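You operate a simulated robot arm through the tools that you are given. There is no shell and no other tool. Be economical: measure what you need, move in short steps, check, and stop when the job is done.

You run a simulated robot arm. Do the job below in one go: nothing can be reset, and whatever is moved stays where it is left.

TASK
Clear the chair and brush the lint off its mat.
Fine: grey zip pouch in the tan basket, grey bowl on the side table, hand brush back; harm nothing. What is to be rubbed or washed off counts as gone when no trace of it is left.
Where things are to end (x, y in the base frame): grey bowl within 0.06 m of [-0.68, 0.47].

It is judged by the outcome, as a careful person would: the job done as asked, and still so three seconds after it is handed in. It fails if anything else is knocked over, pushed out of place, dropped, spilled or broken.

THE ROBOT
A 6-joint arm with a two-finger parallel gripper on a trunk, on a base that drives. Base frame: it is fixed to the floor where the robot stands at the start and does not move with it; the origin is under the middle of the robot, x ahead of it, y to its left, z up. Readings come in m, rad, newtons and seconds.
With the tool pointing down near the work surface it reaches from about 0.2 to 0.44 m from the robot's upright axis, wherever it stands. Its first joint turns from -2.897 to 2.897 rad. Places, roughly: mat on the chair [0.5, -0.2, 0.5]; top of the side table [-0.8, 0.3, 0.8]. Payload 4.1 kg.
The tool frame sits at the grasp point between the pads (the TCP): z along the fingers, y along the line on which they close. The tips reach 0.023 m beyond it. The gripper opens to 0.094 m. The fingers are 0.038 m wide and 0.01 m thick; the gripper's body (0.054 by 0.096 m) begins 0.039 m behind the TCP.
Orientation is that of the tool frame in the base frame, as [roll, pitch, yaw] about the fixed x, y, z axes, in that order (R = Rz(yaw) Ry(pitch) Rx(roll)). With the fingers straight down and closing along the base's y, the tool's x points along the base's -x, its y along +y and its z along -z.

THE INTERFACE
- The arm moves only by the tool drive_tool. Its argument "rows" is a list of rows, each a list of 7 numbers: the finger opening in m, from 0 to 0.094, then the shift along the base's x, y, z in m, then the turn, a rotation vector about the base's x, y, z in rad. In form: [[claw, tx, ty, tz, ax, ay, az], ...]. A call has 1 to 8 rows; each row is the pose to reach, as a shift and turn from the pose commanded when the call began. Each row takes 0.2 s and may step no farther than 0.05 m and 0.15 rad from the row before; otherwise, or with a gripper value out of range, the whole call is refused. A pose out of reach is approached as far as the arm can. The call stops where the force on the tool passes 40 N (or 10 N more than at its start, if that is more) or the arm is blocked; 0.2 s more then pass. Each finger travels about 0.045 m/s and halts on what it meets, pressing with about 31 N; the grip force reading is that of the motor and also rises with nothing between the fingers. The clock runs only during rows and for 0.2 s after the last one: add rows that repeat a pose to give the fingers time. The reply holds the time, the measured pose of the TCP, the force on the tool along the base axes, the opening and the grip force, in the units named above and with some noise, with the torque about the TCP (base axes, N m) and any sound that the robot's microphone picked up.
- Cameras (640 x 400 px; columns grow to the right, rows downward): "scene" is now at [-0.0129, 0.1986, 1.3995]; the picture's right is [0.58, -0.82, 0.00], its down [-0.76, -0.54, -0.36] and it looks along [0.30, 0.21, -0.93] (base axes); focal length 214 px, centre (320, 200). "wrist" rides on the gripper at [0.086, 0.016, -0.075] in the tool frame; the picture's right is [-0.18, 0.98, 0.00], its down [-0.58, -0.11, -0.81] and it looks along [-0.79, -0.15, 0.59] (tool axes); focal length 243 px, centre (320, 200). There is no depth. A picture from a camera that has moved, and an enlarged one, comes with that camera's place and axes in the base frame and with its lens.
- get_image(camera): a new picture of that camera. It takes no simulated time.
- move_column(by): slides the trunk up (or, below 0, down) by that many m; the arm and the scene camera ride with it, the base frame stays. It gives what a move gives, with no picture.
- drive_base(legs): drives the robot by 1 to 6 legs, each [ahead, turn to the left] in m and rad, along the robot's own axes; the way and the turn of a leg run together, so that a leg with both is an arc; at most 1.5 m and 3.142 rad a leg. The arm and the cameras ride along, it lands a little off, and it stops where it bumps. It gives what a move gives.
- pan_tilt(pan, tilt): turns the head with the scene camera to pan (to the left, within 2.705 rad either way) and tilt (down, from -0.506 to 1.204), counted from straight ahead of the robot. It gives what a move gives.
- close_up(camera, box): a new picture of the part [left, top, right, bottom] of that camera's present view, enlarged. It takes no simulated time.
- sign_off(): hands the job in; it is judged then, once.

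Work in short steps. Places have to be worked out from the pictures, the camera data and where the tool is seen: move nearer, look again, correct. Check each grasp and each placing, and mend what went wrong. You have 120 turns and 98 pictures in all, those below and enlarged ones among them. Open the gripper and draw the arm clear of the work before you hand the job in, unless the task says otherwise; then end with one line.

The tools are called after ">>>" as a command line: name --pt "numbers of a row" for each row, then --argument value for the rest, lists and objects as JSON in quotes. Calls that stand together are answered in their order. drive_tool: Moves the arm, as the interface text tells. Its arguments: {"type":"object","properties":{"rows":{"type":"array"}},"required":["rows"]} The other tools are called the same way: move_column (by) slides the trunk up or down; drive_base (legs) drives the base; pan_tilt (pan, tilt) turns the head that bears the scene camera; get_image (camera) takes a picture; close_up (camera, box) takes an enlarged picture of a part of a camera's view; sign_off () hands the job in.

At the start:

```text
time: 0.0
tool_pos: [0.0702, 0.3577, 1.2699]
tcp_rot: [-3.141, 0.0, 3.141]
ft_force: [-0.3, -0.3, 0.7]
wrist_torque: [0.01, 0.04, 0.0]
grip_width: 0.0941
finger_force: 0.0
trunk travel left (down, up): [-0.394, 0.196]
robot x, y, heading: [0.003, -0.0012, 0.002]
head pan, tilt: [0.614, 1.201]
```

scene: 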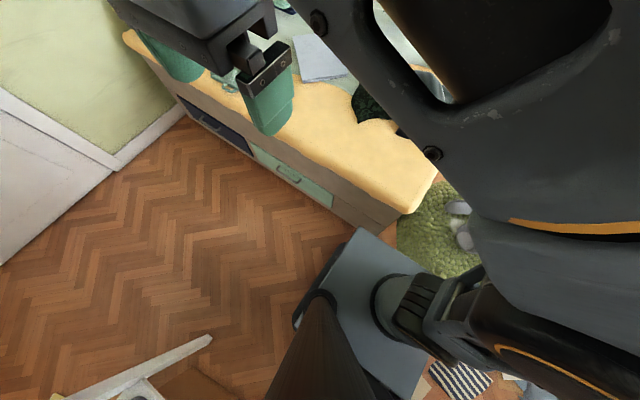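
wrist: 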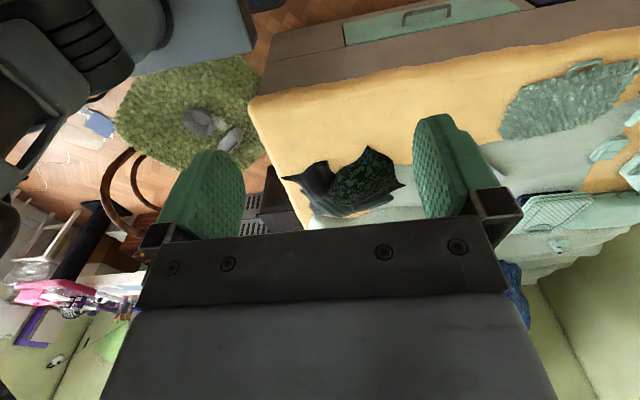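

The start pictures show neither the chair nor the side table clearly. I turn the head towards the chair.

>>> pan_tilt --pan -0.4 --tilt 0.9

>>> get_image --camera "scene"

```text
time: 1.3
tool_pos: [0.0713, 0.3576, 1.2696]
tcp_rot: [-3.139, 0.0, 3.141]
ft_force: [-0.1, 0.2, 0.4]
wrist_torque: [0.02, -0.06, 0.02]
grip_width: 0.0939
finger_force: 0.1
trunk travel left (down, up): [-0.394, 0.196]
robot x, y, heading: [0.0011, -0.004, 0.0]
head pan, tilt: [-0.4, 0.901]
```

```text
95 pictures are left
camera scene: at [0.0124, 0.1425, 1.4185], right [-0.32, -0.95, 0.0], down [-0.75, 0.25, -0.61], along [0.58, -0.2, -0.79], focal length 214 px, centre (320, 200)
```

scene: 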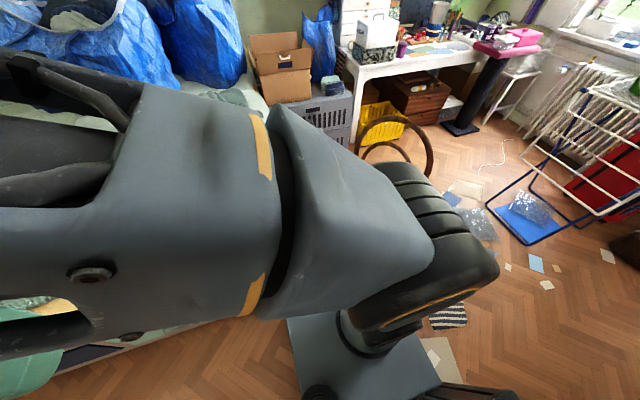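

The arm hides the chair, so I swing it round high up, towards the front, keeping the tool's orientation.

>>> drive_tool --pt "0.094 0.0454 -0.0119 0 0 0 0" --pt "0.094 0.0893 -0.0299 0 0 0 0" --pt "0.094 0.1305 -0.0533 0 0 0 0" --pt "0.094 0.1682 -0.0819 0 0 0 0" --pt "0.094 0.202 -0.1151 0 0 0 0" --pt "0.094 0.2311 -0.1524 0 0 0 0" --pt "0.094 0.2552 -0.1932 0 0 0 0" --pt "0.094 0.2738 -0.2368 0 0 0 0"

>>> get_image --camera "wrist"

>>> get_image --camera "scene"

```text
time: 3.1
tool_pos: [0.3434, 0.1191, 1.2676]
tcp_rot: [3.14, 0.0, -3.14]
ft_force: [1.2, 0.6, 0.3]
wrist_torque: [-0.06, 0.02, -0.01]
grip_width: 0.094
finger_force: 0.0
trunk travel left (down, up): [-0.394, 0.196]
robot x, y, heading: [-0.0032, 0.0002, -0.003]
head pan, tilt: [-0.4, 0.901]
```

```text
94 pictures are left
camera wrist: at [0.2569, 0.1358, 1.3416], right [0.18, 0.98, 0.0], down [0.58, -0.11, 0.81], along [0.79, -0.15, -0.59], focal length 243 px, centre (320, 200)
```

wrist: 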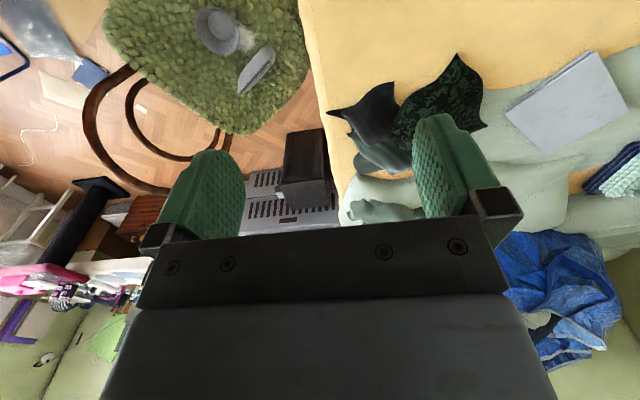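

```text
93 pictures are left
camera scene: at [0.0111, 0.1369, 1.4194], right [-0.39, -0.92, 0.0], down [-0.72, 0.3, -0.62], along [0.57, -0.24, -0.78], focal length 214 px, centre (320, 200)
```

scene: 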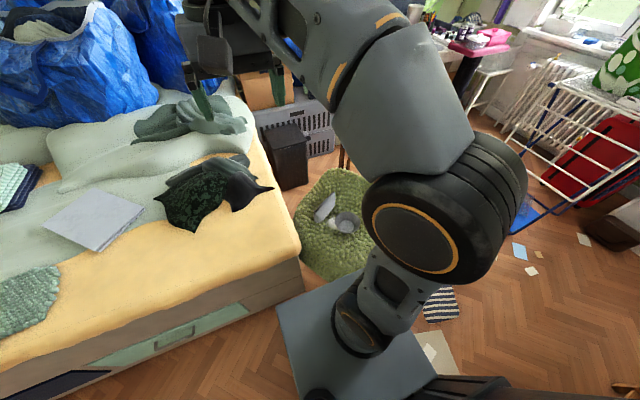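

The mat (shaggy green) is partly seen, with a grey bowl and a pouch on it. I move the tool on to the right to look straight onto the chair with the wrist camera.

>>> drive_tool --pt "0.094 -0.01 -0.045 0 0 0 0" --pt "0.094 -0.025 -0.09 0 0 0 0" --pt "0.094 -0.04 -0.135 0 0 0 0" --pt "0.094 -0.055 -0.18 0 0 0 0" --pt "0.094 -0.07 -0.225 0 0 0 0" --pt "0.094 -0.09 -0.265 0 0 0 0"

>>> get_image --camera "wrist"

>>> get_image --camera "scene"

```text
time: 4.5
tool_pos: [0.2515, -0.144, 1.2714]
tcp_rot: [-3.141, 0.001, -3.141]
ft_force: [-1.0, -0.3, -0.1]
wrist_torque: [-0.01, 0.01, -0.03]
grip_width: 0.0941
finger_force: 0.1
trunk travel left (down, up): [-0.394, 0.196]
robot x, y, heading: [0.003, -0.0035, -0.002]
head pan, tilt: [-0.4, 0.901]
```

```text
92 pictures are left
camera wrist: at [0.1651, -0.1271, 1.3451], right [0.18, 0.98, 0.0], down [0.58, -0.11, 0.81], along [0.79, -0.15, -0.59], focal length 243 px, centre (320, 200)
```

wrist: 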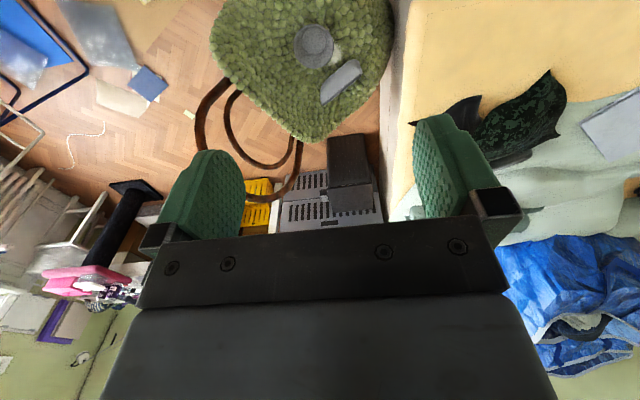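

```text
91 pictures are left
camera scene: at [0.011, 0.1367, 1.4194], right [-0.39, -0.92, 0.0], down [-0.72, 0.31, -0.62], along [0.57, -0.24, -0.78], focal length 214 px, centre (320, 200)
```

scene: 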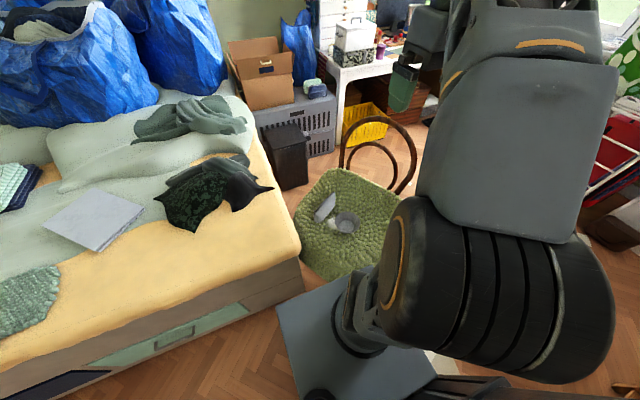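

The chair is in view now. I enlarge the mat and then turn the head towards the side table behind.

>>> close_up --camera "scene" --box '[270, 110, 430, 290]'

>>> close_up --camera "wrist" --box '[190, 0, 410, 150]'

>>> pan_tilt --pan 2.6 --tilt 0.7

>>> get_image --camera "scene"

```text
2.22 times, centred on (350, 200) of scene
camera zoom: at [0.011, 0.1367, 1.4194], right [-0.39, -0.92, 0.0], down [-0.72, 0.31, -0.62], along [0.57, -0.24, -0.78], focal length 477 px, centre (253, 200)
```

zoom: 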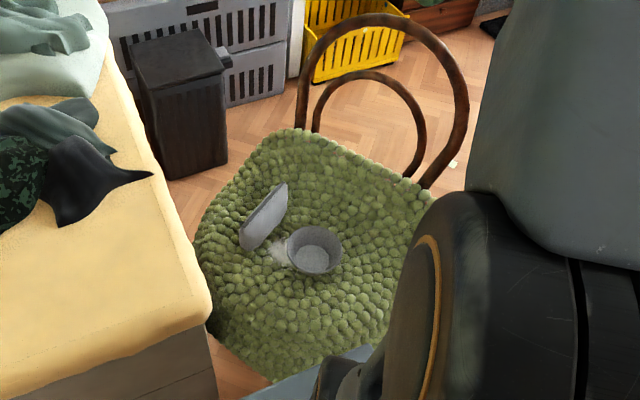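

```text
2.67 times, centred on (300, 75) of wrist
camera zoom: at [0.1651, -0.1271, 1.3451], right [0.18, 0.98, 0.0], down [0.58, -0.11, 0.81], along [0.79, -0.15, -0.59], focal length 647 px, centre (373, 533)
```

zoom: 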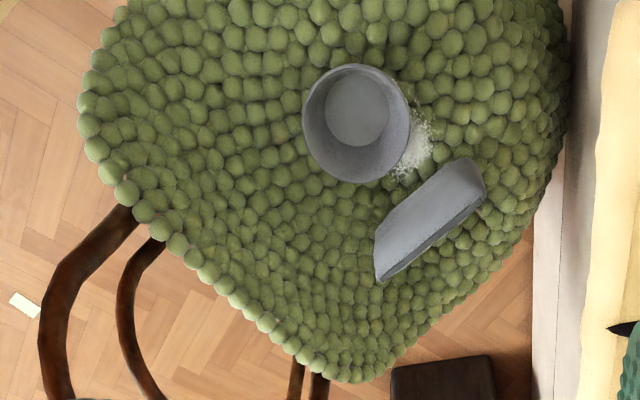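

```text
time: 7.1
tool_pos: [0.252, -0.1434, 1.2718]
tcp_rot: [3.141, -0.001, 3.14]
ft_force: [0.4, -0.8, 1.0]
wrist_torque: [0.0, -0.02, -0.03]
grip_width: 0.0942
finger_force: 0.1
trunk travel left (down, up): [-0.394, 0.196]
robot x, y, heading: [-0.0002, 0.0019, 0.003]
head pan, tilt: [2.601, 0.7]
```

```text
88 pictures are left
camera scene: at [-0.1314, 0.21, 1.4355], right [0.52, 0.86, 0.0], down [0.55, -0.33, -0.76], along [-0.66, 0.39, -0.64], focal length 214 px, centre (320, 200)
```

scene: 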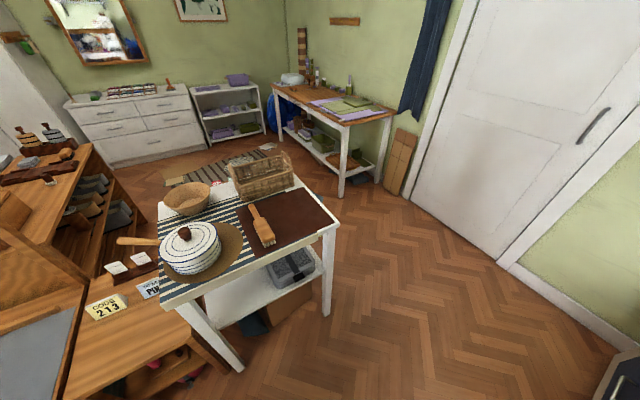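

The side table shows a tan basket, a hand brush, a pot and a wooden bowl. I enlarge it.

>>> close_up --camera "scene" --box '[140, 140, 350, 290]'

```text
2.67 times, centred on (245, 215) of scene
camera zoom: at [-0.1314, 0.21, 1.4355], right [0.52, 0.86, 0.0], down [0.55, -0.33, -0.76], along [-0.66, 0.39, -0.64], focal length 572 px, centre (520, 160)
```

zoom: 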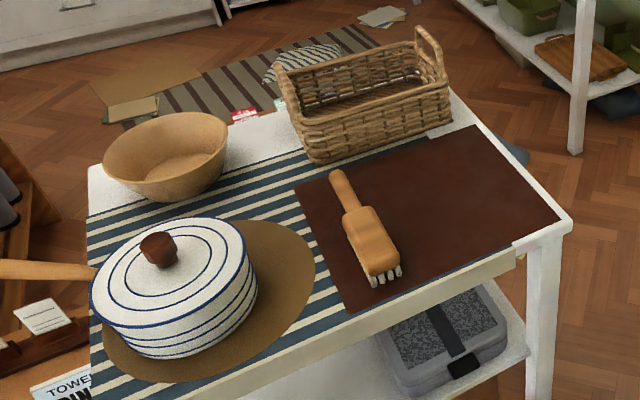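

The table holds the basket at about (-0.98, 0.41), the brush along x at y≈0.31 and a free brown place mat for the bowl. I look down at the gap between the robot and the chair to see whether I may drive ahead.

>>> pan_tilt --pan 0.2 --tilt 1.2

>>> get_image --camera "scene"

```text
time: 9.3
tool_pos: [0.2497, -0.1419, 1.2714]
tcp_rot: [-3.142, -0.001, 3.141]
ft_force: [0.5, 0.7, -0.2]
wrist_torque: [0.03, 0.0, -0.01]
grip_width: 0.094
finger_force: 0.1
trunk travel left (down, up): [-0.394, 0.196]
robot x, y, heading: [-0.0004, -0.0031, 0.003]
head pan, tilt: [0.201, 1.201]
```

```text
86 pictures are left
camera scene: at [-0.0038, 0.1774, 1.3995], right [0.2, -0.98, 0.0], down [-0.91, -0.19, -0.36], along [0.36, 0.07, -0.93], focal length 214 px, centre (320, 200)
```

scene: 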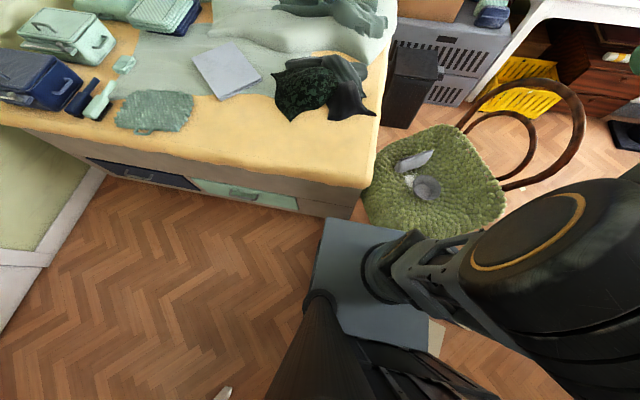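

The platform under the arm comes close to the mat. I lower the trunk a little to see whether the platform rides with it.

>>> move_column --by -0.1

>>> get_image --camera "scene"

```text
time: 10.6
tool_pos: [0.2518, -0.143, 1.1717]
tcp_rot: [-3.141, -0.001, 3.141]
ft_force: [0.2, 0.7, -0.8]
wrist_torque: [-0.01, -0.02, 0.0]
grip_width: 0.0938
finger_force: 0.1
trunk travel left (down, up): [-0.294, 0.296]
robot x, y, heading: [0.0036, 0.0015, 0.001]
head pan, tilt: [0.201, 1.201]
```

```text
85 pictures are left
camera scene: at [-0.0038, 0.1774, 1.2996], right [0.2, -0.98, 0.0], down [-0.91, -0.19, -0.36], along [0.36, 0.07, -0.93], focal length 214 px, centre (320, 200)
```

scene: 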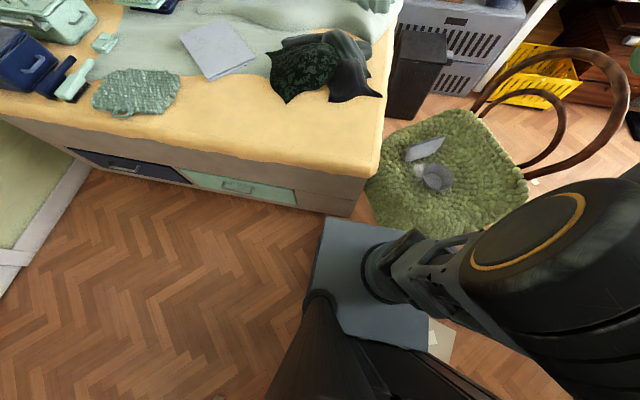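

The platform rides with the trunk, and its front is at about x=0.18. To see the gap to the chair below, I bring the tool to the left and turn the wrist camera to look towards -y.

>>> drive_tool --pt "0.094 0.009 0.043 -0.01 0 0 -0.14" --pt "0.094 0.018 0.086 -0.02 0 0 -0.28" --pt "0.094 0.027 0.129 -0.03 0 0 -0.42" --pt "0.094 0.036 0.172 -0.04 0 0 -0.56" --pt "0.094 0.045 0.215 -0.05 0 0 -0.7" --pt "0.094 0.054 0.258 -0.06 0 0 -0.84" --pt "0.094 0.063 0.3 -0.07 0 0 -0.98" --pt "0.094 0.07 0.34 -0.08 0 0 -1.12"

>>> drive_tool --pt "0.094 0.0 0.02 -0.04 0 0 -0.14" --pt "0.094 0.0 0.04 -0.08 0 0 -0.28" --pt "0.094 0.0 0.05 -0.12 0 0 -0.42"

>>> get_image --camera "wrist"

>>> get_image --camera "scene"

```text
time: 12.4
tool_pos: [0.3219, 0.1957, 1.0916]
tcp_rot: [3.141, 0.001, 2.019]
ft_force: [-0.6, -0.5, 0.1]
wrist_torque: [-0.01, 0.02, -0.02]
grip_width: 0.094
finger_force: 0.1
trunk travel left (down, up): [-0.294, 0.296]
robot x, y, heading: [0.0005, 0.0011, -0.0]
head pan, tilt: [0.201, 1.201]
```

```text
time: 13.2
tool_pos: [0.3181, 0.2452, 0.9738]
tcp_rot: [3.14, 0.0, 1.601]
ft_force: [0.9, 0.4, -0.6]
wrist_torque: [0.01, -0.03, 0.01]
grip_width: 0.0936
finger_force: 0.1
trunk travel left (down, up): [-0.294, 0.296]
robot x, y, heading: [-0.001, 0.0011, -0.0]
head pan, tilt: [0.201, 1.201]
```

```text
84 pictures are left
camera wrist: at [0.332, 0.3326, 1.0479], right [0.99, -0.16, 0.0], down [-0.09, -0.58, 0.81], along [-0.12, -0.8, -0.59], focal length 243 px, centre (320, 200)
```

wrist: 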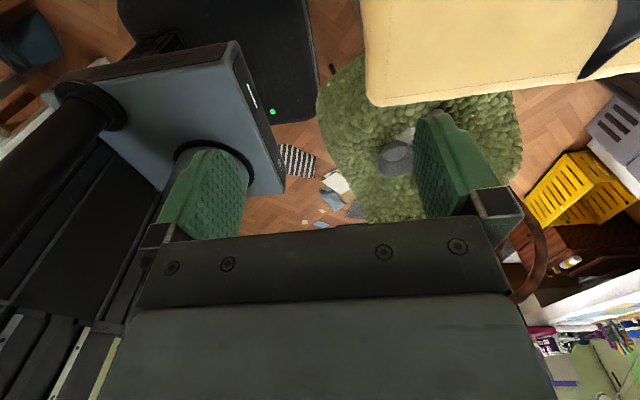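

```text
83 pictures are left
camera scene: at [-0.0038, 0.1775, 1.2996], right [0.2, -0.98, 0.0], down [-0.91, -0.19, -0.36], along [0.36, 0.07, -0.93], focal length 214 px, centre (320, 200)
```

scene: 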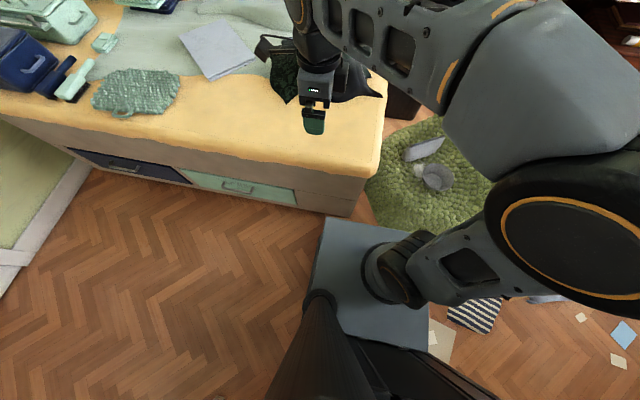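

The low black chassis reaches about x=0.24, and the mat's edge is at about x=0.28. To see the chair's legs under the mat, I lower the trunk and the tool in the free space to the left of the chair.

>>> move_column --by -0.2

>>> drive_tool --pt "0.094 -0.01 0.0 -0.05 0 0 0" --pt "0.094 -0.02 0.0 -0.1 0 0 0" --pt "0.094 -0.03 0.0 -0.15 0 0 0" --pt "0.094 -0.03 0.0 -0.2 0 0 0" --pt "0.094 -0.03 0.0 -0.25 0 0 0"

>>> get_image --camera "wrist"

```text
time: 15.4
tool_pos: [0.3183, 0.2437, 0.7747]
tcp_rot: [-3.141, 0.0, 1.602]
ft_force: [-0.8, -0.5, -0.5]
wrist_torque: [-0.01, 0.02, 0.02]
grip_width: 0.0936
finger_force: 0.0
trunk travel left (down, up): [-0.094, 0.496]
robot x, y, heading: [0.0, -0.0007, -0.002]
head pan, tilt: [0.201, 1.201]
```

```text
refused: row 1 steps farther than a row can; nothing moved
```

```text
82 pictures are left
camera wrist: at [0.3319, 0.3323, 0.8484], right [0.99, -0.15, 0.0], down [-0.09, -0.58, 0.81], along [-0.12, -0.8, -0.59], focal length 243 px, centre (320, 200)
```

wrist: 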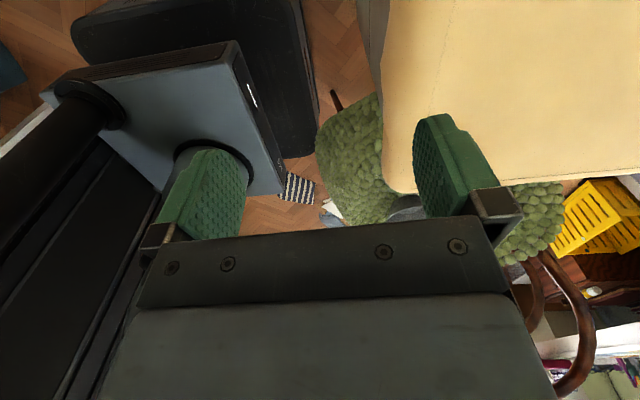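

A splayed leg tip shows at (335, 95). I lower the tool further with smaller steps.

>>> drive_tool --pt "0.094 -0.01 0.0 -0.045 0 0 0" --pt "0.094 -0.02 0.0 -0.09 0 0 0" --pt "0.094 -0.03 0.0 -0.135 0 0 0" --pt "0.094 -0.03 0.0 -0.18 0 0 0" --pt "0.094 -0.03 0.0 -0.22 0 0 0"

>>> get_image --camera "wrist"

```text
time: 16.6
tool_pos: [0.2844, 0.2462, 0.5546]
tcp_rot: [3.139, 0.0, 1.603]
ft_force: [1.0, 0.2, -0.3]
wrist_torque: [0.03, 0.0, 0.01]
grip_width: 0.0938
finger_force: 0.0
trunk travel left (down, up): [-0.094, 0.496]
robot x, y, heading: [-0.0026, -0.0021, 0.003]
head pan, tilt: [0.201, 1.201]
```

```text
81 pictures are left
camera wrist: at [0.2979, 0.3342, 0.6282], right [0.99, -0.15, 0.0], down [-0.09, -0.59, 0.81], along [-0.12, -0.8, -0.59], focal length 243 px, centre (320, 200)
```

wrist: 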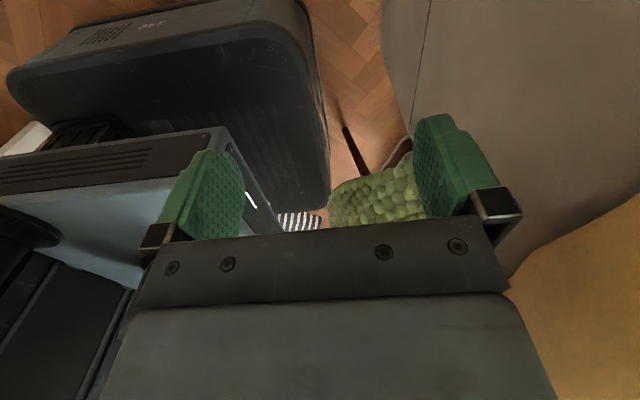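

The near leg's foot is at about (0.30, -0.16) and the chassis front at x≈0.25, so driving straight ahead leaves little room. I enlarge that part to be sure.

>>> close_up --camera "wrist" --box '[270, 70, 450, 240]'

```text
2.35 times, centred on (360, 155) of wrist
camera zoom: at [0.2979, 0.3342, 0.6282], right [0.99, -0.15, 0.0], down [-0.09, -0.59, 0.81], along [-0.12, -0.8, -0.59], focal length 571 px, centre (226, 306)
```

zoom: 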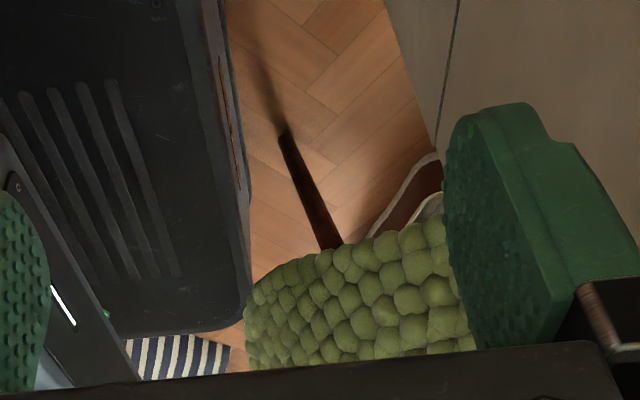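

The leg is confirmed, so the base should stay about here and I must reach out with a tilted tool. I raise the tool and yaw it to line up with the pouch (its long axis runs along about azimuth -54°).

>>> drive_tool --pt "0.094 0.0 0.0 0.048 0 0 0.12" --pt "0.094 0.0 0.0 0.096 0 0 0.24" --pt "0.094 0.0 0.0 0.144 0 0 0.36" --pt "0.094 0.0 0.0 0.192 0 0 0.48" --pt "0.094 0.0 0.0 0.24 0 0 0.6"

>>> drive_tool --pt "0.094 0.025 -0.042 0 0 0 0" --pt "0.094 0.05 -0.084 0 0 0 0" --pt "0.094 0.075 -0.126 0 0 0 0" --pt "0.094 0.1 -0.168 0 0 0 0" --pt "0.094 0.12 -0.21 0 0 0 0"

>>> drive_tool --pt "0.094 0.01 -0.02 -0.03 -0.097 -0.071 0" --pt "0.094 0.02 -0.03 -0.06 -0.194 -0.142 0" --pt "0.094 0.03 -0.04 -0.08 -0.292 -0.212 0" --pt "0.094 0.04 -0.04 -0.1 -0.389 -0.283 0" --pt "0.094 0.05 -0.04 -0.12 -0.486 -0.354 0"

>>> get_image --camera "wrist"

```text
time: 17.8
tool_pos: [0.2855, 0.2479, 0.7941]
tcp_rot: [3.14, 0.0, 2.205]
ft_force: [0.3, -0.5, -0.2]
wrist_torque: [-0.01, 0.01, 0.02]
grip_width: 0.0939
finger_force: 0.0
trunk travel left (down, up): [-0.094, 0.496]
robot x, y, heading: [0.0017, 0.002, 0.004]
head pan, tilt: [0.201, 1.201]
```

```text
time: 19.0
tool_pos: [0.4085, 0.034, 0.7919]
tcp_rot: [3.141, 0.0, 2.203]
ft_force: [0.3, 0.3, 0.3]
wrist_torque: [-0.01, -0.01, 0.0]
grip_width: 0.0939
finger_force: 0.1
trunk travel left (down, up): [-0.094, 0.496]
robot x, y, heading: [0.0016, 0.0012, -0.002]
head pan, tilt: [0.201, 1.201]
```

```text
time: 20.2
tool_pos: [0.4578, -0.0031, 0.6722]
tcp_rot: [3.141, 0.602, 2.203]
ft_force: [-0.2, -0.1, 0.6]
wrist_torque: [-0.01, 0.01, -0.01]
grip_width: 0.0941
finger_force: 0.1
trunk travel left (down, up): [-0.094, 0.496]
robot x, y, heading: [-0.0007, -0.0008, 0.003]
head pan, tilt: [0.201, 1.201]
```

```text
79 pictures are left
camera wrist: at [0.4037, 0.098, 0.684], right [0.88, 0.46, 0.1], down [-0.07, -0.08, 0.99], along [0.46, -0.88, -0.04], focal length 243 px, centre (320, 200)
```

wrist: 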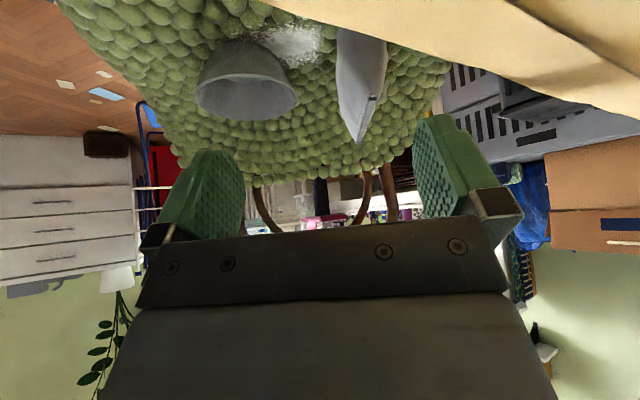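

The tool is well aligned; the pouch stands narrow side towards me. I reach out over it, to test the reach.

>>> drive_tool --pt "0.094 0.03 -0.025 0 0 0 0" --pt "0.094 0.06 -0.05 0 0 0 0" --pt "0.094 0.085 -0.07 0 0 0 0"

>>> get_image --camera "wrist"

>>> pan_tilt --pan -0.2 --tilt 1.0

>>> get_image --camera "scene"

```text
time: 21.0
tool_pos: [0.5411, -0.0758, 0.673]
tcp_rot: [-3.138, 0.603, 2.204]
ft_force: [-0.4, -0.4, 0.6]
wrist_torque: [0.0, -0.01, -0.02]
grip_width: 0.0938
finger_force: 0.0
trunk travel left (down, up): [-0.094, 0.496]
robot x, y, heading: [0.0009, 0.0028, 0.001]
head pan, tilt: [0.201, 1.201]
```

```text
78 pictures are left
camera wrist: at [0.4874, 0.0276, 0.685], right [0.88, 0.46, 0.1], down [-0.07, -0.08, 0.99], along [0.46, -0.89, -0.04], focal length 243 px, centre (320, 200)
```

wrist: 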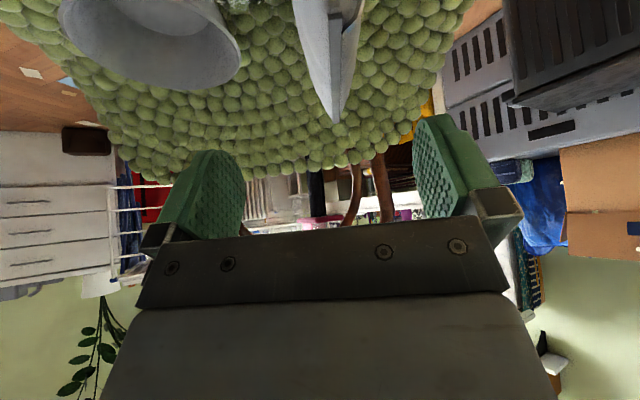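

```text
time: 21.9
tool_pos: [0.54, -0.0732, 0.6732]
tcp_rot: [3.141, 0.602, 2.203]
ft_force: [0.3, 0.0, 0.0]
wrist_torque: [0.02, -0.02, 0.0]
grip_width: 0.0938
finger_force: 0.0
trunk travel left (down, up): [-0.094, 0.496]
robot x, y, heading: [0.0006, 0.0029, 0.003]
head pan, tilt: [-0.201, 1.0]
```

```text
77 pictures are left
camera scene: at [0.0098, 0.1524, 1.1121], right [-0.2, -0.98, 0.0], down [-0.82, 0.17, -0.54], along [0.53, -0.11, -0.84], focal length 214 px, centre (320, 200)
```

scene: 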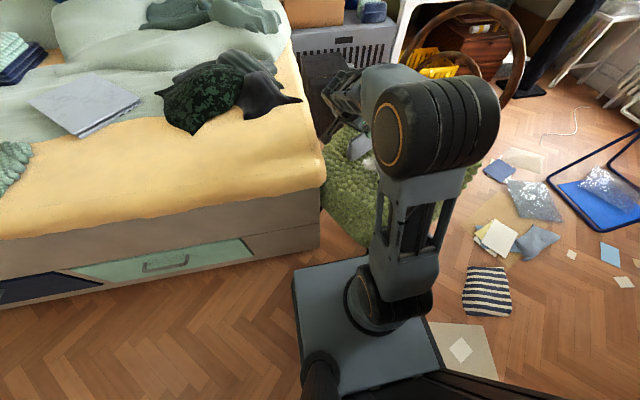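

The reach is fine: the tool stands 0.10 m before the pouch, lined up to about a centimetre. I come closer along the tool axis and look again.

>>> drive_tool --pt "0.094 0.012 -0.006 -0.03 0 0 0" --pt "0.094 0.021 -0.008 -0.056 0 0 0"

>>> get_image --camera "wrist"

>>> close_up --camera "scene" --box '[290, 70, 410, 200]'

```text
time: 22.4
tool_pos: [0.5626, -0.0814, 0.6197]
tcp_rot: [-3.142, 0.604, 2.203]
ft_force: [0.4, 0.4, 0.3]
wrist_torque: [0.01, 0.02, 0.0]
grip_width: 0.0941
finger_force: 0.1
trunk travel left (down, up): [-0.094, 0.496]
robot x, y, heading: [-0.0017, 0.0006, -0.001]
head pan, tilt: [-0.201, 1.0]
```

```text
76 pictures are left
camera wrist: at [0.5089, 0.0202, 0.6307], right [0.88, 0.46, 0.1], down [-0.07, -0.08, 0.99], along [0.46, -0.89, -0.04], focal length 243 px, centre (320, 200)
```

wrist: 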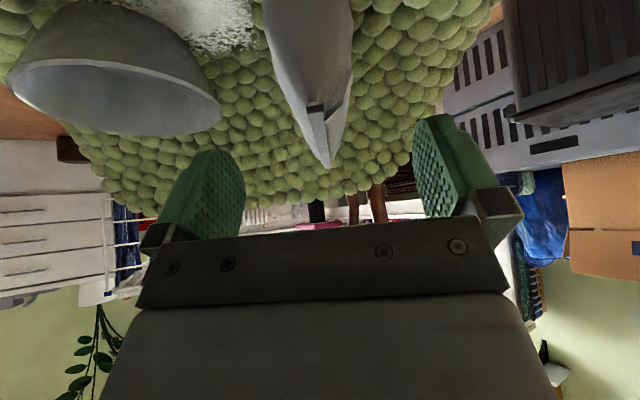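

```text
3.08 times, centred on (350, 135) of scene
camera zoom: at [0.0095, 0.1524, 1.1122], right [-0.2, -0.98, 0.0], down [-0.82, 0.17, -0.54], along [0.53, -0.11, -0.84], focal length 660 px, centre (228, 400)
```

zoom: 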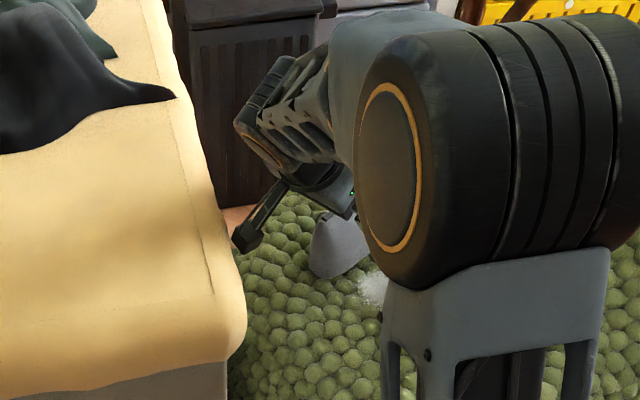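

The pouch stands about 0.09 m tall and is centred between the fingers. I go down along the tool axis.

>>> drive_tool --pt "0.094 0.011 -0.016 -0.027 0 0 0" --pt "0.094 0.022 -0.032 -0.052 0 0 0" --pt "0.094 0.03 -0.045 -0.075 0 0 0"

>>> get_image --camera "wrist"

```text
time: 23.2
tool_pos: [0.5927, -0.1171, 0.5699]
tcp_rot: [3.122, 0.615, 2.198]
ft_force: [-9.0, 5.4, 21.7]
wrist_torque: [0.71, 0.42, 0.16]
grip_width: 0.0939
finger_force: 0.0
trunk travel left (down, up): [-0.094, 0.496]
robot x, y, heading: [0.0044, -0.0021, -0.0]
head pan, tilt: [-0.201, 1.0]
stopped in row 3: the force on the tool passed its limit (the readings are from after the stop); the commanded pose is now the measured one
```

```text
74 pictures are left
camera wrist: at [0.5382, -0.0161, 0.5799], right [0.88, 0.46, 0.12], down [-0.09, -0.08, 0.99], along [0.47, -0.88, -0.03], focal length 243 px, centre (320, 200)
```

wrist: 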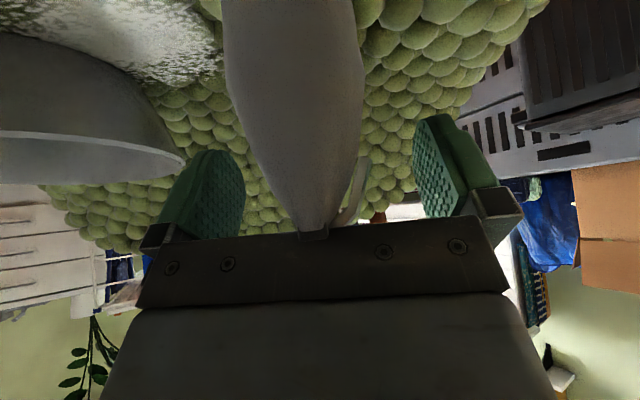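

The palm touched the pouch's top; the pouch lies between the fingers. I back off 6 mm and close.

>>> drive_tool --pt "0.094 -0.003 0.004 0.006 0 0 0" --pt "0.0 -0.003 0.004 0.006 0 0 0" --pt "0.0 -0.003 0.004 0.006 0 0 0" --pt "0.0 -0.003 0.004 0.006 0 0 0" --pt "0.0 -0.003 0.004 0.006 0 0 0" --pt "0.0 -0.003 0.004 0.006 0 0 0"

>>> get_image --camera "wrist"

```text
time: 24.6
tool_pos: [0.5884, -0.1148, 0.5719]
tcp_rot: [3.129, 0.611, 2.199]
ft_force: [0.1, 0.4, -0.7]
wrist_torque: [0.05, 0.05, 0.03]
grip_width: 0.0396
finger_force: 31.2
trunk travel left (down, up): [-0.094, 0.496]
robot x, y, heading: [-0.0012, -0.0004, 0.002]
head pan, tilt: [-0.201, 1.0]
```

```text
73 pictures are left
camera wrist: at [0.535, -0.0135, 0.5819], right [0.88, 0.46, 0.12], down [-0.09, -0.08, 0.99], along [0.47, -0.88, -0.03], focal length 243 px, centre (320, 200)
```

wrist: 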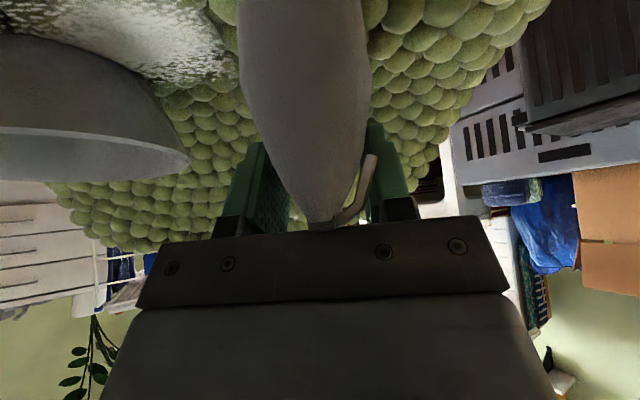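

The pouch is gripped at 0.040 m width. I lift it straight up.

>>> drive_tool --pt "0.0 0 0 0.03 0 0 0" --pt "0.0 0 0 0.07 0 0 0" --pt "0.0 0 0 0.115 0 0 0" --pt "0.0 -0.02 0.02 0.155 0 0 0"

>>> get_image --camera "wrist"

>>> close_up --camera "scene" --box '[270, 40, 480, 230]'

```text
time: 25.6
tool_pos: [0.5684, -0.0957, 0.7247]
tcp_rot: [3.131, 0.609, 2.199]
ft_force: [1.1, 0.4, -0.8]
wrist_torque: [0.03, 0.0, -0.04]
grip_width: 0.0001
finger_force: 30.6
trunk travel left (down, up): [-0.094, 0.496]
robot x, y, heading: [0.0009, 0.004, 0.001]
head pan, tilt: [-0.201, 1.0]
```

```text
72 pictures are left
camera wrist: at [0.5151, 0.0057, 0.7359], right [0.88, 0.46, 0.11], down [-0.09, -0.08, 0.99], along [0.47, -0.88, -0.03], focal length 243 px, centre (320, 200)
```

wrist: 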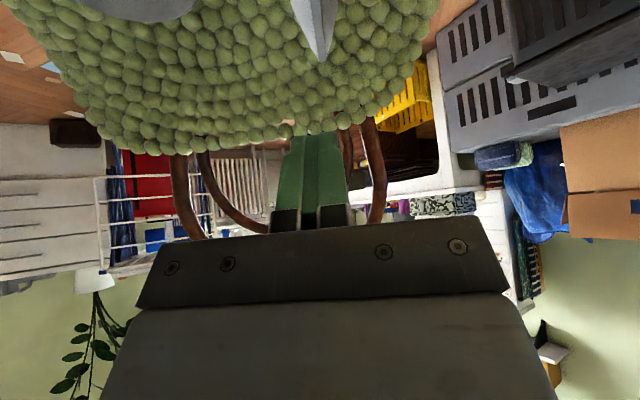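

```text
2.11 times, centred on (375, 135) of scene
camera zoom: at [0.01, 0.1523, 1.1121], right [-0.2, -0.98, 0.0], down [-0.82, 0.17, -0.54], along [0.53, -0.11, -0.84], focal length 452 px, centre (204, 337)
```

zoom: 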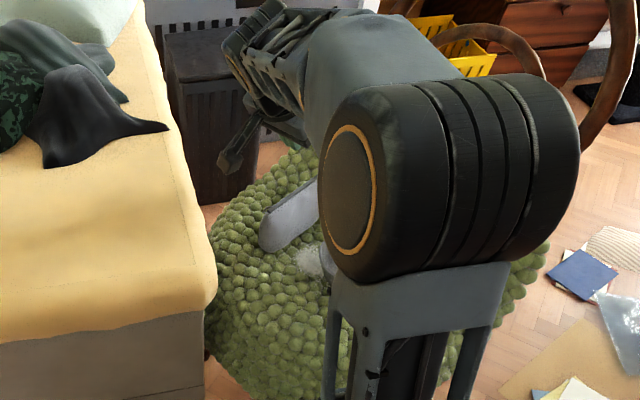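

The fingers slipped off the pouch's taper; it still lies on the mat. I draw back, open and level the tool for a clear look at it.

>>> drive_tool --pt "0.03 -0.025 0.028 0.01 0.097 0.071 0" --pt "0.06 -0.05 0.056 0.02 0.194 0.142 0" --pt "0.094 -0.075 0.084 0.03 0.292 0.212 0" --pt "0.094 -0.1 0.11 0.04 0.389 0.283 0" --pt "0.094 -0.12 0.13 0.05 0.486 0.354 0"

>>> close_up --camera "wrist" --box '[180, 20, 480, 220]'

```text
time: 26.8
tool_pos: [0.45, 0.035, 0.7756]
tcp_rot: [3.13, 0.009, 2.2]
ft_force: [0.4, 0.3, -0.5]
wrist_torque: [-0.04, 0.03, 0.04]
grip_width: 0.0941
finger_force: 0.1
trunk travel left (down, up): [-0.094, 0.496]
robot x, y, heading: [0.003, -0.0008, -0.002]
head pan, tilt: [-0.201, 1.0]
```

```text
2.00 times, centred on (330, 120) of wrist
camera zoom: at [0.412, 0.1148, 0.8497], right [0.9, 0.43, 0.01], down [0.24, -0.53, 0.81], along [0.35, -0.73, -0.59], focal length 485 px, centre (300, 360)
```

zoom: 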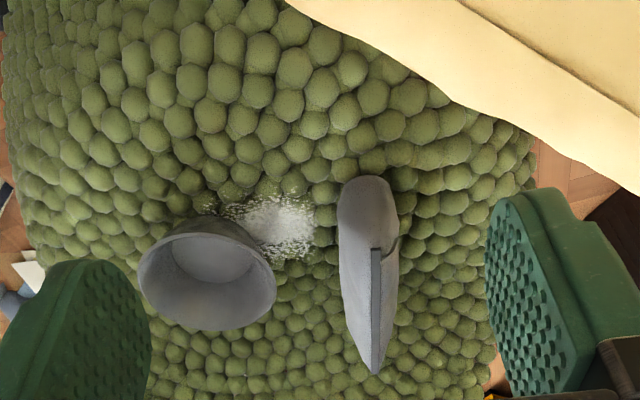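

The pouch stands on its long edge, from (0.55,-0.05) to (0.65,-0.21), about 0.05 m thick, and the tilted palm kept the fingers too high. I test how far the tool gets pointing straight down, high above it.

>>> drive_tool --pt "0.094 0.03 -0.033 -0.01 0 0 0" --pt "0.094 0.06 -0.066 -0.02 0 0 0" --pt "0.094 0.09 -0.099 -0.03 0 0 0" --pt "0.094 0.12 -0.132 -0.04 0 0 0" --pt "0.094 0.143 -0.16 -0.05 0 0 0"

>>> get_image --camera "wrist"

```text
time: 28.0
tool_pos: [0.5928, -0.125, 0.7263]
tcp_rot: [3.13, 0.013, 2.198]
ft_force: [-0.1, 0.8, 0.8]
wrist_torque: [-0.06, -0.04, -0.01]
grip_width: 0.094
finger_force: 0.1
trunk travel left (down, up): [-0.094, 0.496]
robot x, y, heading: [0.0011, 0.002, 0.003]
head pan, tilt: [-0.201, 1.0]
```

```text
69 pictures are left
camera wrist: at [0.5547, -0.0447, 0.7999], right [0.9, 0.43, 0.01], down [0.24, -0.53, 0.81], along [0.35, -0.73, -0.59], focal length 243 px, centre (320, 200)
```

wrist: 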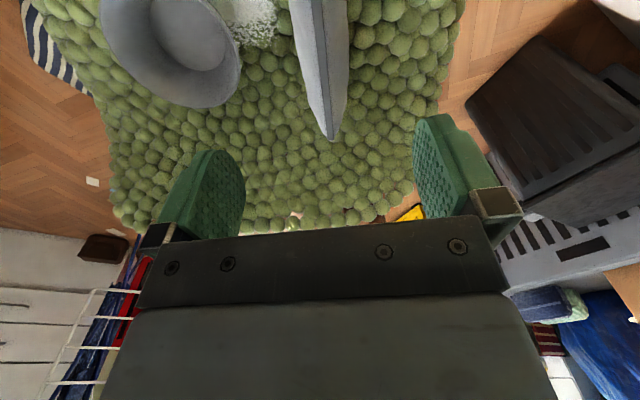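

Straight down is reachable even here. The pouch centre is at about (0.598, -0.125); I correct the yaw slightly and descend until the palm is just above its top.

>>> drive_tool --pt "0.094 0.004 0.003 -0.045 0 0 -0.06" --pt "0.094 0.004 0.003 -0.09 0 0 -0.06" --pt "0.094 0.004 0.003 -0.135 0 0 -0.06" --pt "0.094 0.004 0.003 -0.16 0 0 -0.06" --pt "0.094 0.004 0.003 -0.172 0 0 -0.06"

>>> get_image --camera "wrist"

```text
time: 29.2
tool_pos: [0.5983, -0.1226, 0.5526]
tcp_rot: [3.131, 0.008, 2.138]
ft_force: [-0.1, -0.1, -0.6]
wrist_torque: [0.03, 0.0, 0.0]
grip_width: 0.0939
finger_force: 0.1
trunk travel left (down, up): [-0.094, 0.496]
robot x, y, heading: [-0.0024, 0.0035, 0.003]
head pan, tilt: [-0.201, 1.0]
```

```text
68 pictures are left
camera wrist: at [0.5647, -0.0396, 0.6269], right [0.93, 0.37, 0.01], down [0.21, -0.55, 0.81], along [0.31, -0.75, -0.59], focal length 243 px, centre (320, 200)
```

wrist: 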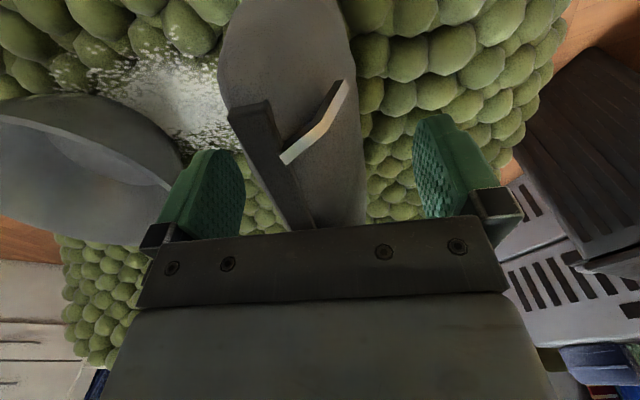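

No contact yet. I descend gently another 2 cm, then judge by the force.

>>> drive_tool --pt "0.094 0 0 -0.006 0 0 0" --pt "0.094 0 0 -0.012 0 0 0" --pt "0.094 0 0 -0.018 0 0 0"

```text
time: 30.0
tool_pos: [0.6002, -0.1214, 0.548]
tcp_rot: [3.118, 0.022, 2.139]
ft_force: [-7.5, 3.3, 19.5]
wrist_torque: [0.28, 0.11, 0.08]
grip_width: 0.0941
finger_force: 0.0
trunk travel left (down, up): [-0.094, 0.496]
robot x, y, heading: [0.0039, -0.0006, -0.001]
head pan, tilt: [-0.201, 1.0]
stopped in row 3: the force on the tool passed its limit (the readings are from after the stop); the commanded pose is now the measured one
```

The palm touches at TCP z≈0.547. I ease up 3 mm and close.

>>> drive_tool --pt "0.094 -0.001 -0.001 0.003 0 0 0" --pt "0.0 -0.001 -0.001 0.003 0 0 0" --pt "0.0 -0.001 -0.001 0.003 0 0 0" --pt "0.0 -0.001 -0.001 0.003 0 0 0" --pt "0.0 -0.001 -0.001 0.003 0 0 0" --pt "0.0 -0.001 -0.001 0.003 0 0 0"

>>> drive_tool --pt "0.0 0 0 0.01 0 0 0" --pt "0.0 0 0 0.025 0 0 0"

>>> get_image --camera "wrist"

```text
time: 31.4
tool_pos: [0.598, -0.1239, 0.5472]
tcp_rot: [3.12, 0.019, 2.138]
ft_force: [-3.0, -1.8, 5.2]
wrist_torque: [-0.16, 0.34, 0.02]
grip_width: 0.0522
finger_force: 31.6
trunk travel left (down, up): [-0.094, 0.496]
robot x, y, heading: [0.0005, 0.0013, -0.003]
head pan, tilt: [-0.201, 1.0]
```

```text
time: 32.0
tool_pos: [0.598, -0.1223, 0.572]
tcp_rot: [3.12, 0.018, 2.141]
ft_force: [0.5, 0.1, -0.5]
wrist_torque: [0.0, 0.01, -0.03]
grip_width: 0.0518
finger_force: 30.5
trunk travel left (down, up): [-0.094, 0.496]
robot x, y, heading: [0.0038, -0.0022, 0.001]
head pan, tilt: [-0.201, 1.0]
```

```text
67 pictures are left
camera wrist: at [0.5637, -0.0403, 0.6448], right [0.93, 0.37, 0.02], down [0.2, -0.55, 0.81], along [0.32, -0.75, -0.58], focal length 243 px, centre (320, 200)
```

wrist: 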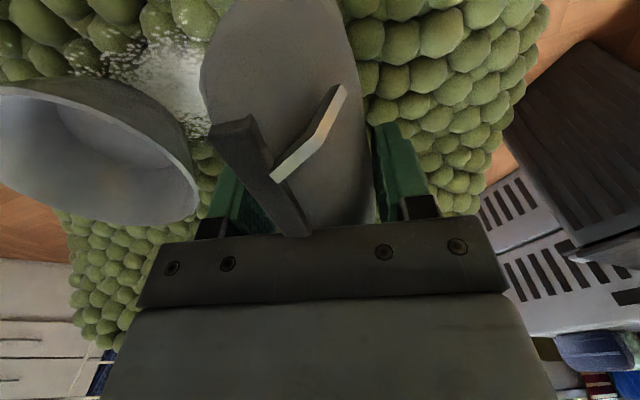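

The grip holds at 0.052 m and the pouch rises with it. I lift higher.

>>> drive_tool --pt "0.0 0 0 0.03 0 0 0" --pt "0.0 0 0 0.065 0 0 0" --pt "0.0 0 0 0.105 0 0 0" --pt "0.0 -0.02 0.01 0.145 0 0 0" --pt "0.0 -0.04 0.02 0.185 0 0 0"

>>> get_image --camera "wrist"

```text
time: 33.2
tool_pos: [0.562, -0.1014, 0.7573]
tcp_rot: [3.123, 0.016, 2.139]
ft_force: [-0.2, -0.8, -2.3]
wrist_torque: [0.02, 0.04, 0.0]
grip_width: 0.0519
finger_force: 30.9
trunk travel left (down, up): [-0.094, 0.496]
robot x, y, heading: [-0.0004, -0.0036, 0.003]
head pan, tilt: [-0.201, 1.0]
```

```text
66 pictures are left
camera wrist: at [0.5273, -0.0186, 0.8293], right [0.93, 0.37, 0.02], down [0.2, -0.55, 0.81], along [0.32, -0.75, -0.58], focal length 243 px, centre (320, 200)
```

wrist: 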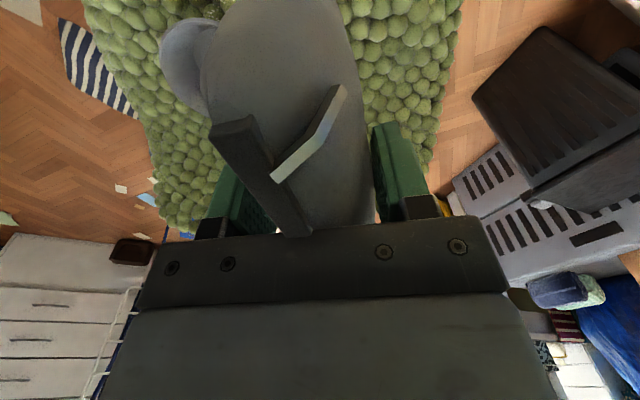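

The pouch is held firmly. I pull the arm in, raise the trunk, then back away from the chair.

>>> drive_tool --pt "0.0 -0.04 0.018 0 0 0 0" --pt "0.0 -0.08 0.036 0 0 0 0" --pt "0.0 -0.12 0.054 0 0 0 0" --pt "0.0 -0.16 0.072 0 0 0 0"

>>> move_column --by 0.37

>>> drive_base --legs '[[-0.13, 0]]'

>>> drive_base --legs '[[0, 1.571]]'

```text
time: 34.2
tool_pos: [0.3984, -0.0302, 0.7554]
tcp_rot: [3.119, 0.017, 2.139]
ft_force: [1.0, 0.0, -1.6]
wrist_torque: [0.03, 0.03, -0.01]
grip_width: 0.0522
finger_force: 31.1
trunk travel left (down, up): [-0.094, 0.496]
robot x, y, heading: [0.0008, 0.0019, 0.002]
head pan, tilt: [-0.201, 1.0]
```

```text
time: 37.8
tool_pos: [0.3991, -0.0311, 1.1259]
tcp_rot: [3.119, 0.018, 2.138]
ft_force: [0.3, -0.1, -1.1]
wrist_torque: [0.0, 0.02, 0.0]
grip_width: 0.0519
finger_force: 31.1
trunk travel left (down, up): [-0.464, 0.126]
robot x, y, heading: [-0.0053, 0.0034, 0.002]
head pan, tilt: [-0.201, 1.0]
```

```text
time: 39.0
tool_pos: [0.271, -0.0312, 1.1255]
tcp_rot: [3.121, 0.02, 2.139]
ft_force: [0.8, -1.1, -2.6]
wrist_torque: [0.01, 0.0, -0.01]
grip_width: 0.0519
finger_force: 31.3
trunk travel left (down, up): [-0.464, 0.126]
robot x, y, heading: [-0.1265, -0.0002, 0.001]
head pan, tilt: [-0.201, 1.0]
```

```text
time: 43.2
tool_pos: [-0.0947, 0.3994, 1.126]
tcp_rot: [3.121, 0.019, -2.58]
ft_force: [-0.1, 0.9, -1.6]
wrist_torque: [0.02, -0.01, -0.04]
grip_width: 0.052
finger_force: 31.1
trunk travel left (down, up): [-0.464, 0.126]
robot x, y, heading: [-0.1295, -0.0006, 1.569]
head pan, tilt: [-0.201, 1.0]
```

All is well. I drive ahead along +y and turn to face the side table, then look at it.

>>> drive_base --legs '[[0.42, 0], [0, 1.571]]'

>>> pan_tilt --pan 0.0 --tilt 0.9

>>> get_image --camera "scene"

>>> get_image --camera "wrist"

```text
time: 49.6
tool_pos: [-0.5244, 0.4456, 1.1261]
tcp_rot: [3.12, 0.019, -1.021]
ft_force: [0.1, 0.2, -0.6]
wrist_torque: [-0.02, 0.03, 0.0]
grip_width: 0.0518
finger_force: 31.0
trunk travel left (down, up): [-0.464, 0.126]
robot x, y, heading: [-0.1227, 0.4062, 3.129]
head pan, tilt: [-0.201, 1.0]
```

```text
time: 50.3
tool_pos: [-0.5241, 0.445, 1.1263]
tcp_rot: [3.12, 0.019, -1.019]
ft_force: [0.5, -0.9, -1.4]
wrist_torque: [-0.03, -0.02, 0.01]
grip_width: 0.0521
finger_force: 31.2
trunk travel left (down, up): [-0.464, 0.126]
robot x, y, heading: [-0.1228, 0.4073, 3.124]
head pan, tilt: [0.0, 0.901]
```

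```text
65 pictures are left
camera scene: at [-0.141, 0.2413, 1.4893], right [0.02, 1.0, 0.0], down [0.78, -0.01, -0.62], along [-0.62, 0.01, -0.78], focal length 214 px, centre (320, 200)
```

scene: 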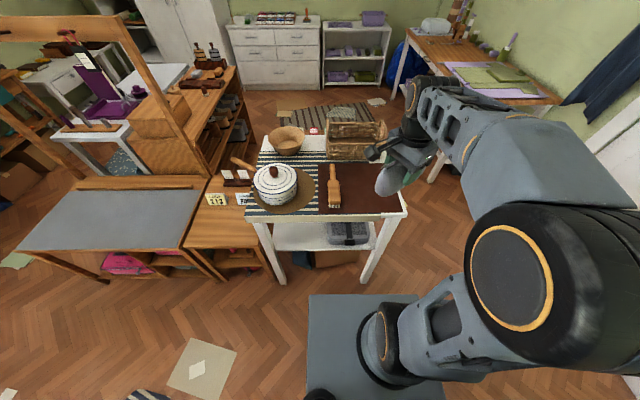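

```text
64 pictures are left
camera wrist: at [-0.49, 0.3635, 1.1987], right [-0.93, -0.36, 0.02], down [-0.19, 0.55, 0.81], along [-0.3, 0.76, -0.58], focal length 243 px, centre (320, 200)
```

wrist: 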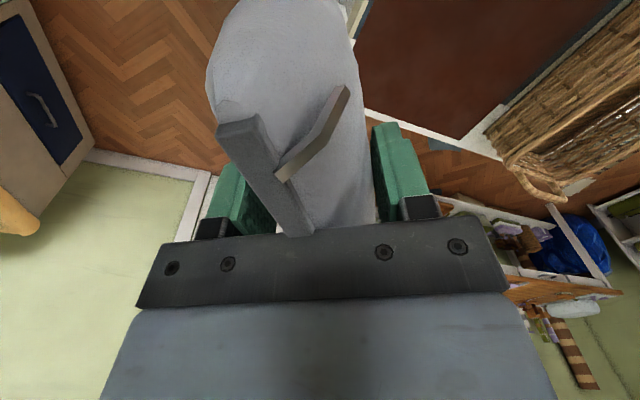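

>>> close_up --camera "scene" --box '[230, 110, 420, 230]'

```text
3.33 times, centred on (325, 170) of scene
camera zoom: at [-0.141, 0.2413, 1.4893], right [0.02, 1.0, 0.0], down [0.78, -0.01, -0.62], along [-0.62, 0.01, -0.78], focal length 715 px, centre (303, 300)
```

zoom: 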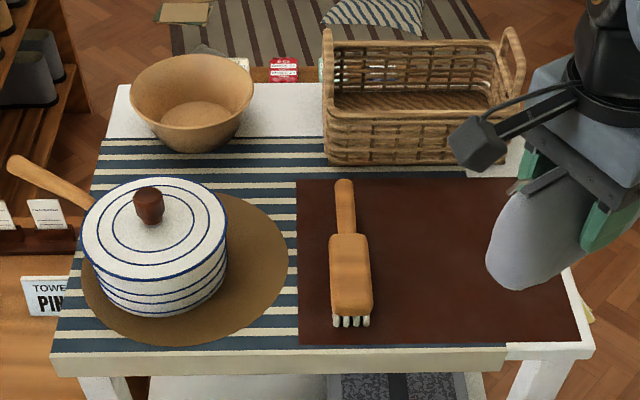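

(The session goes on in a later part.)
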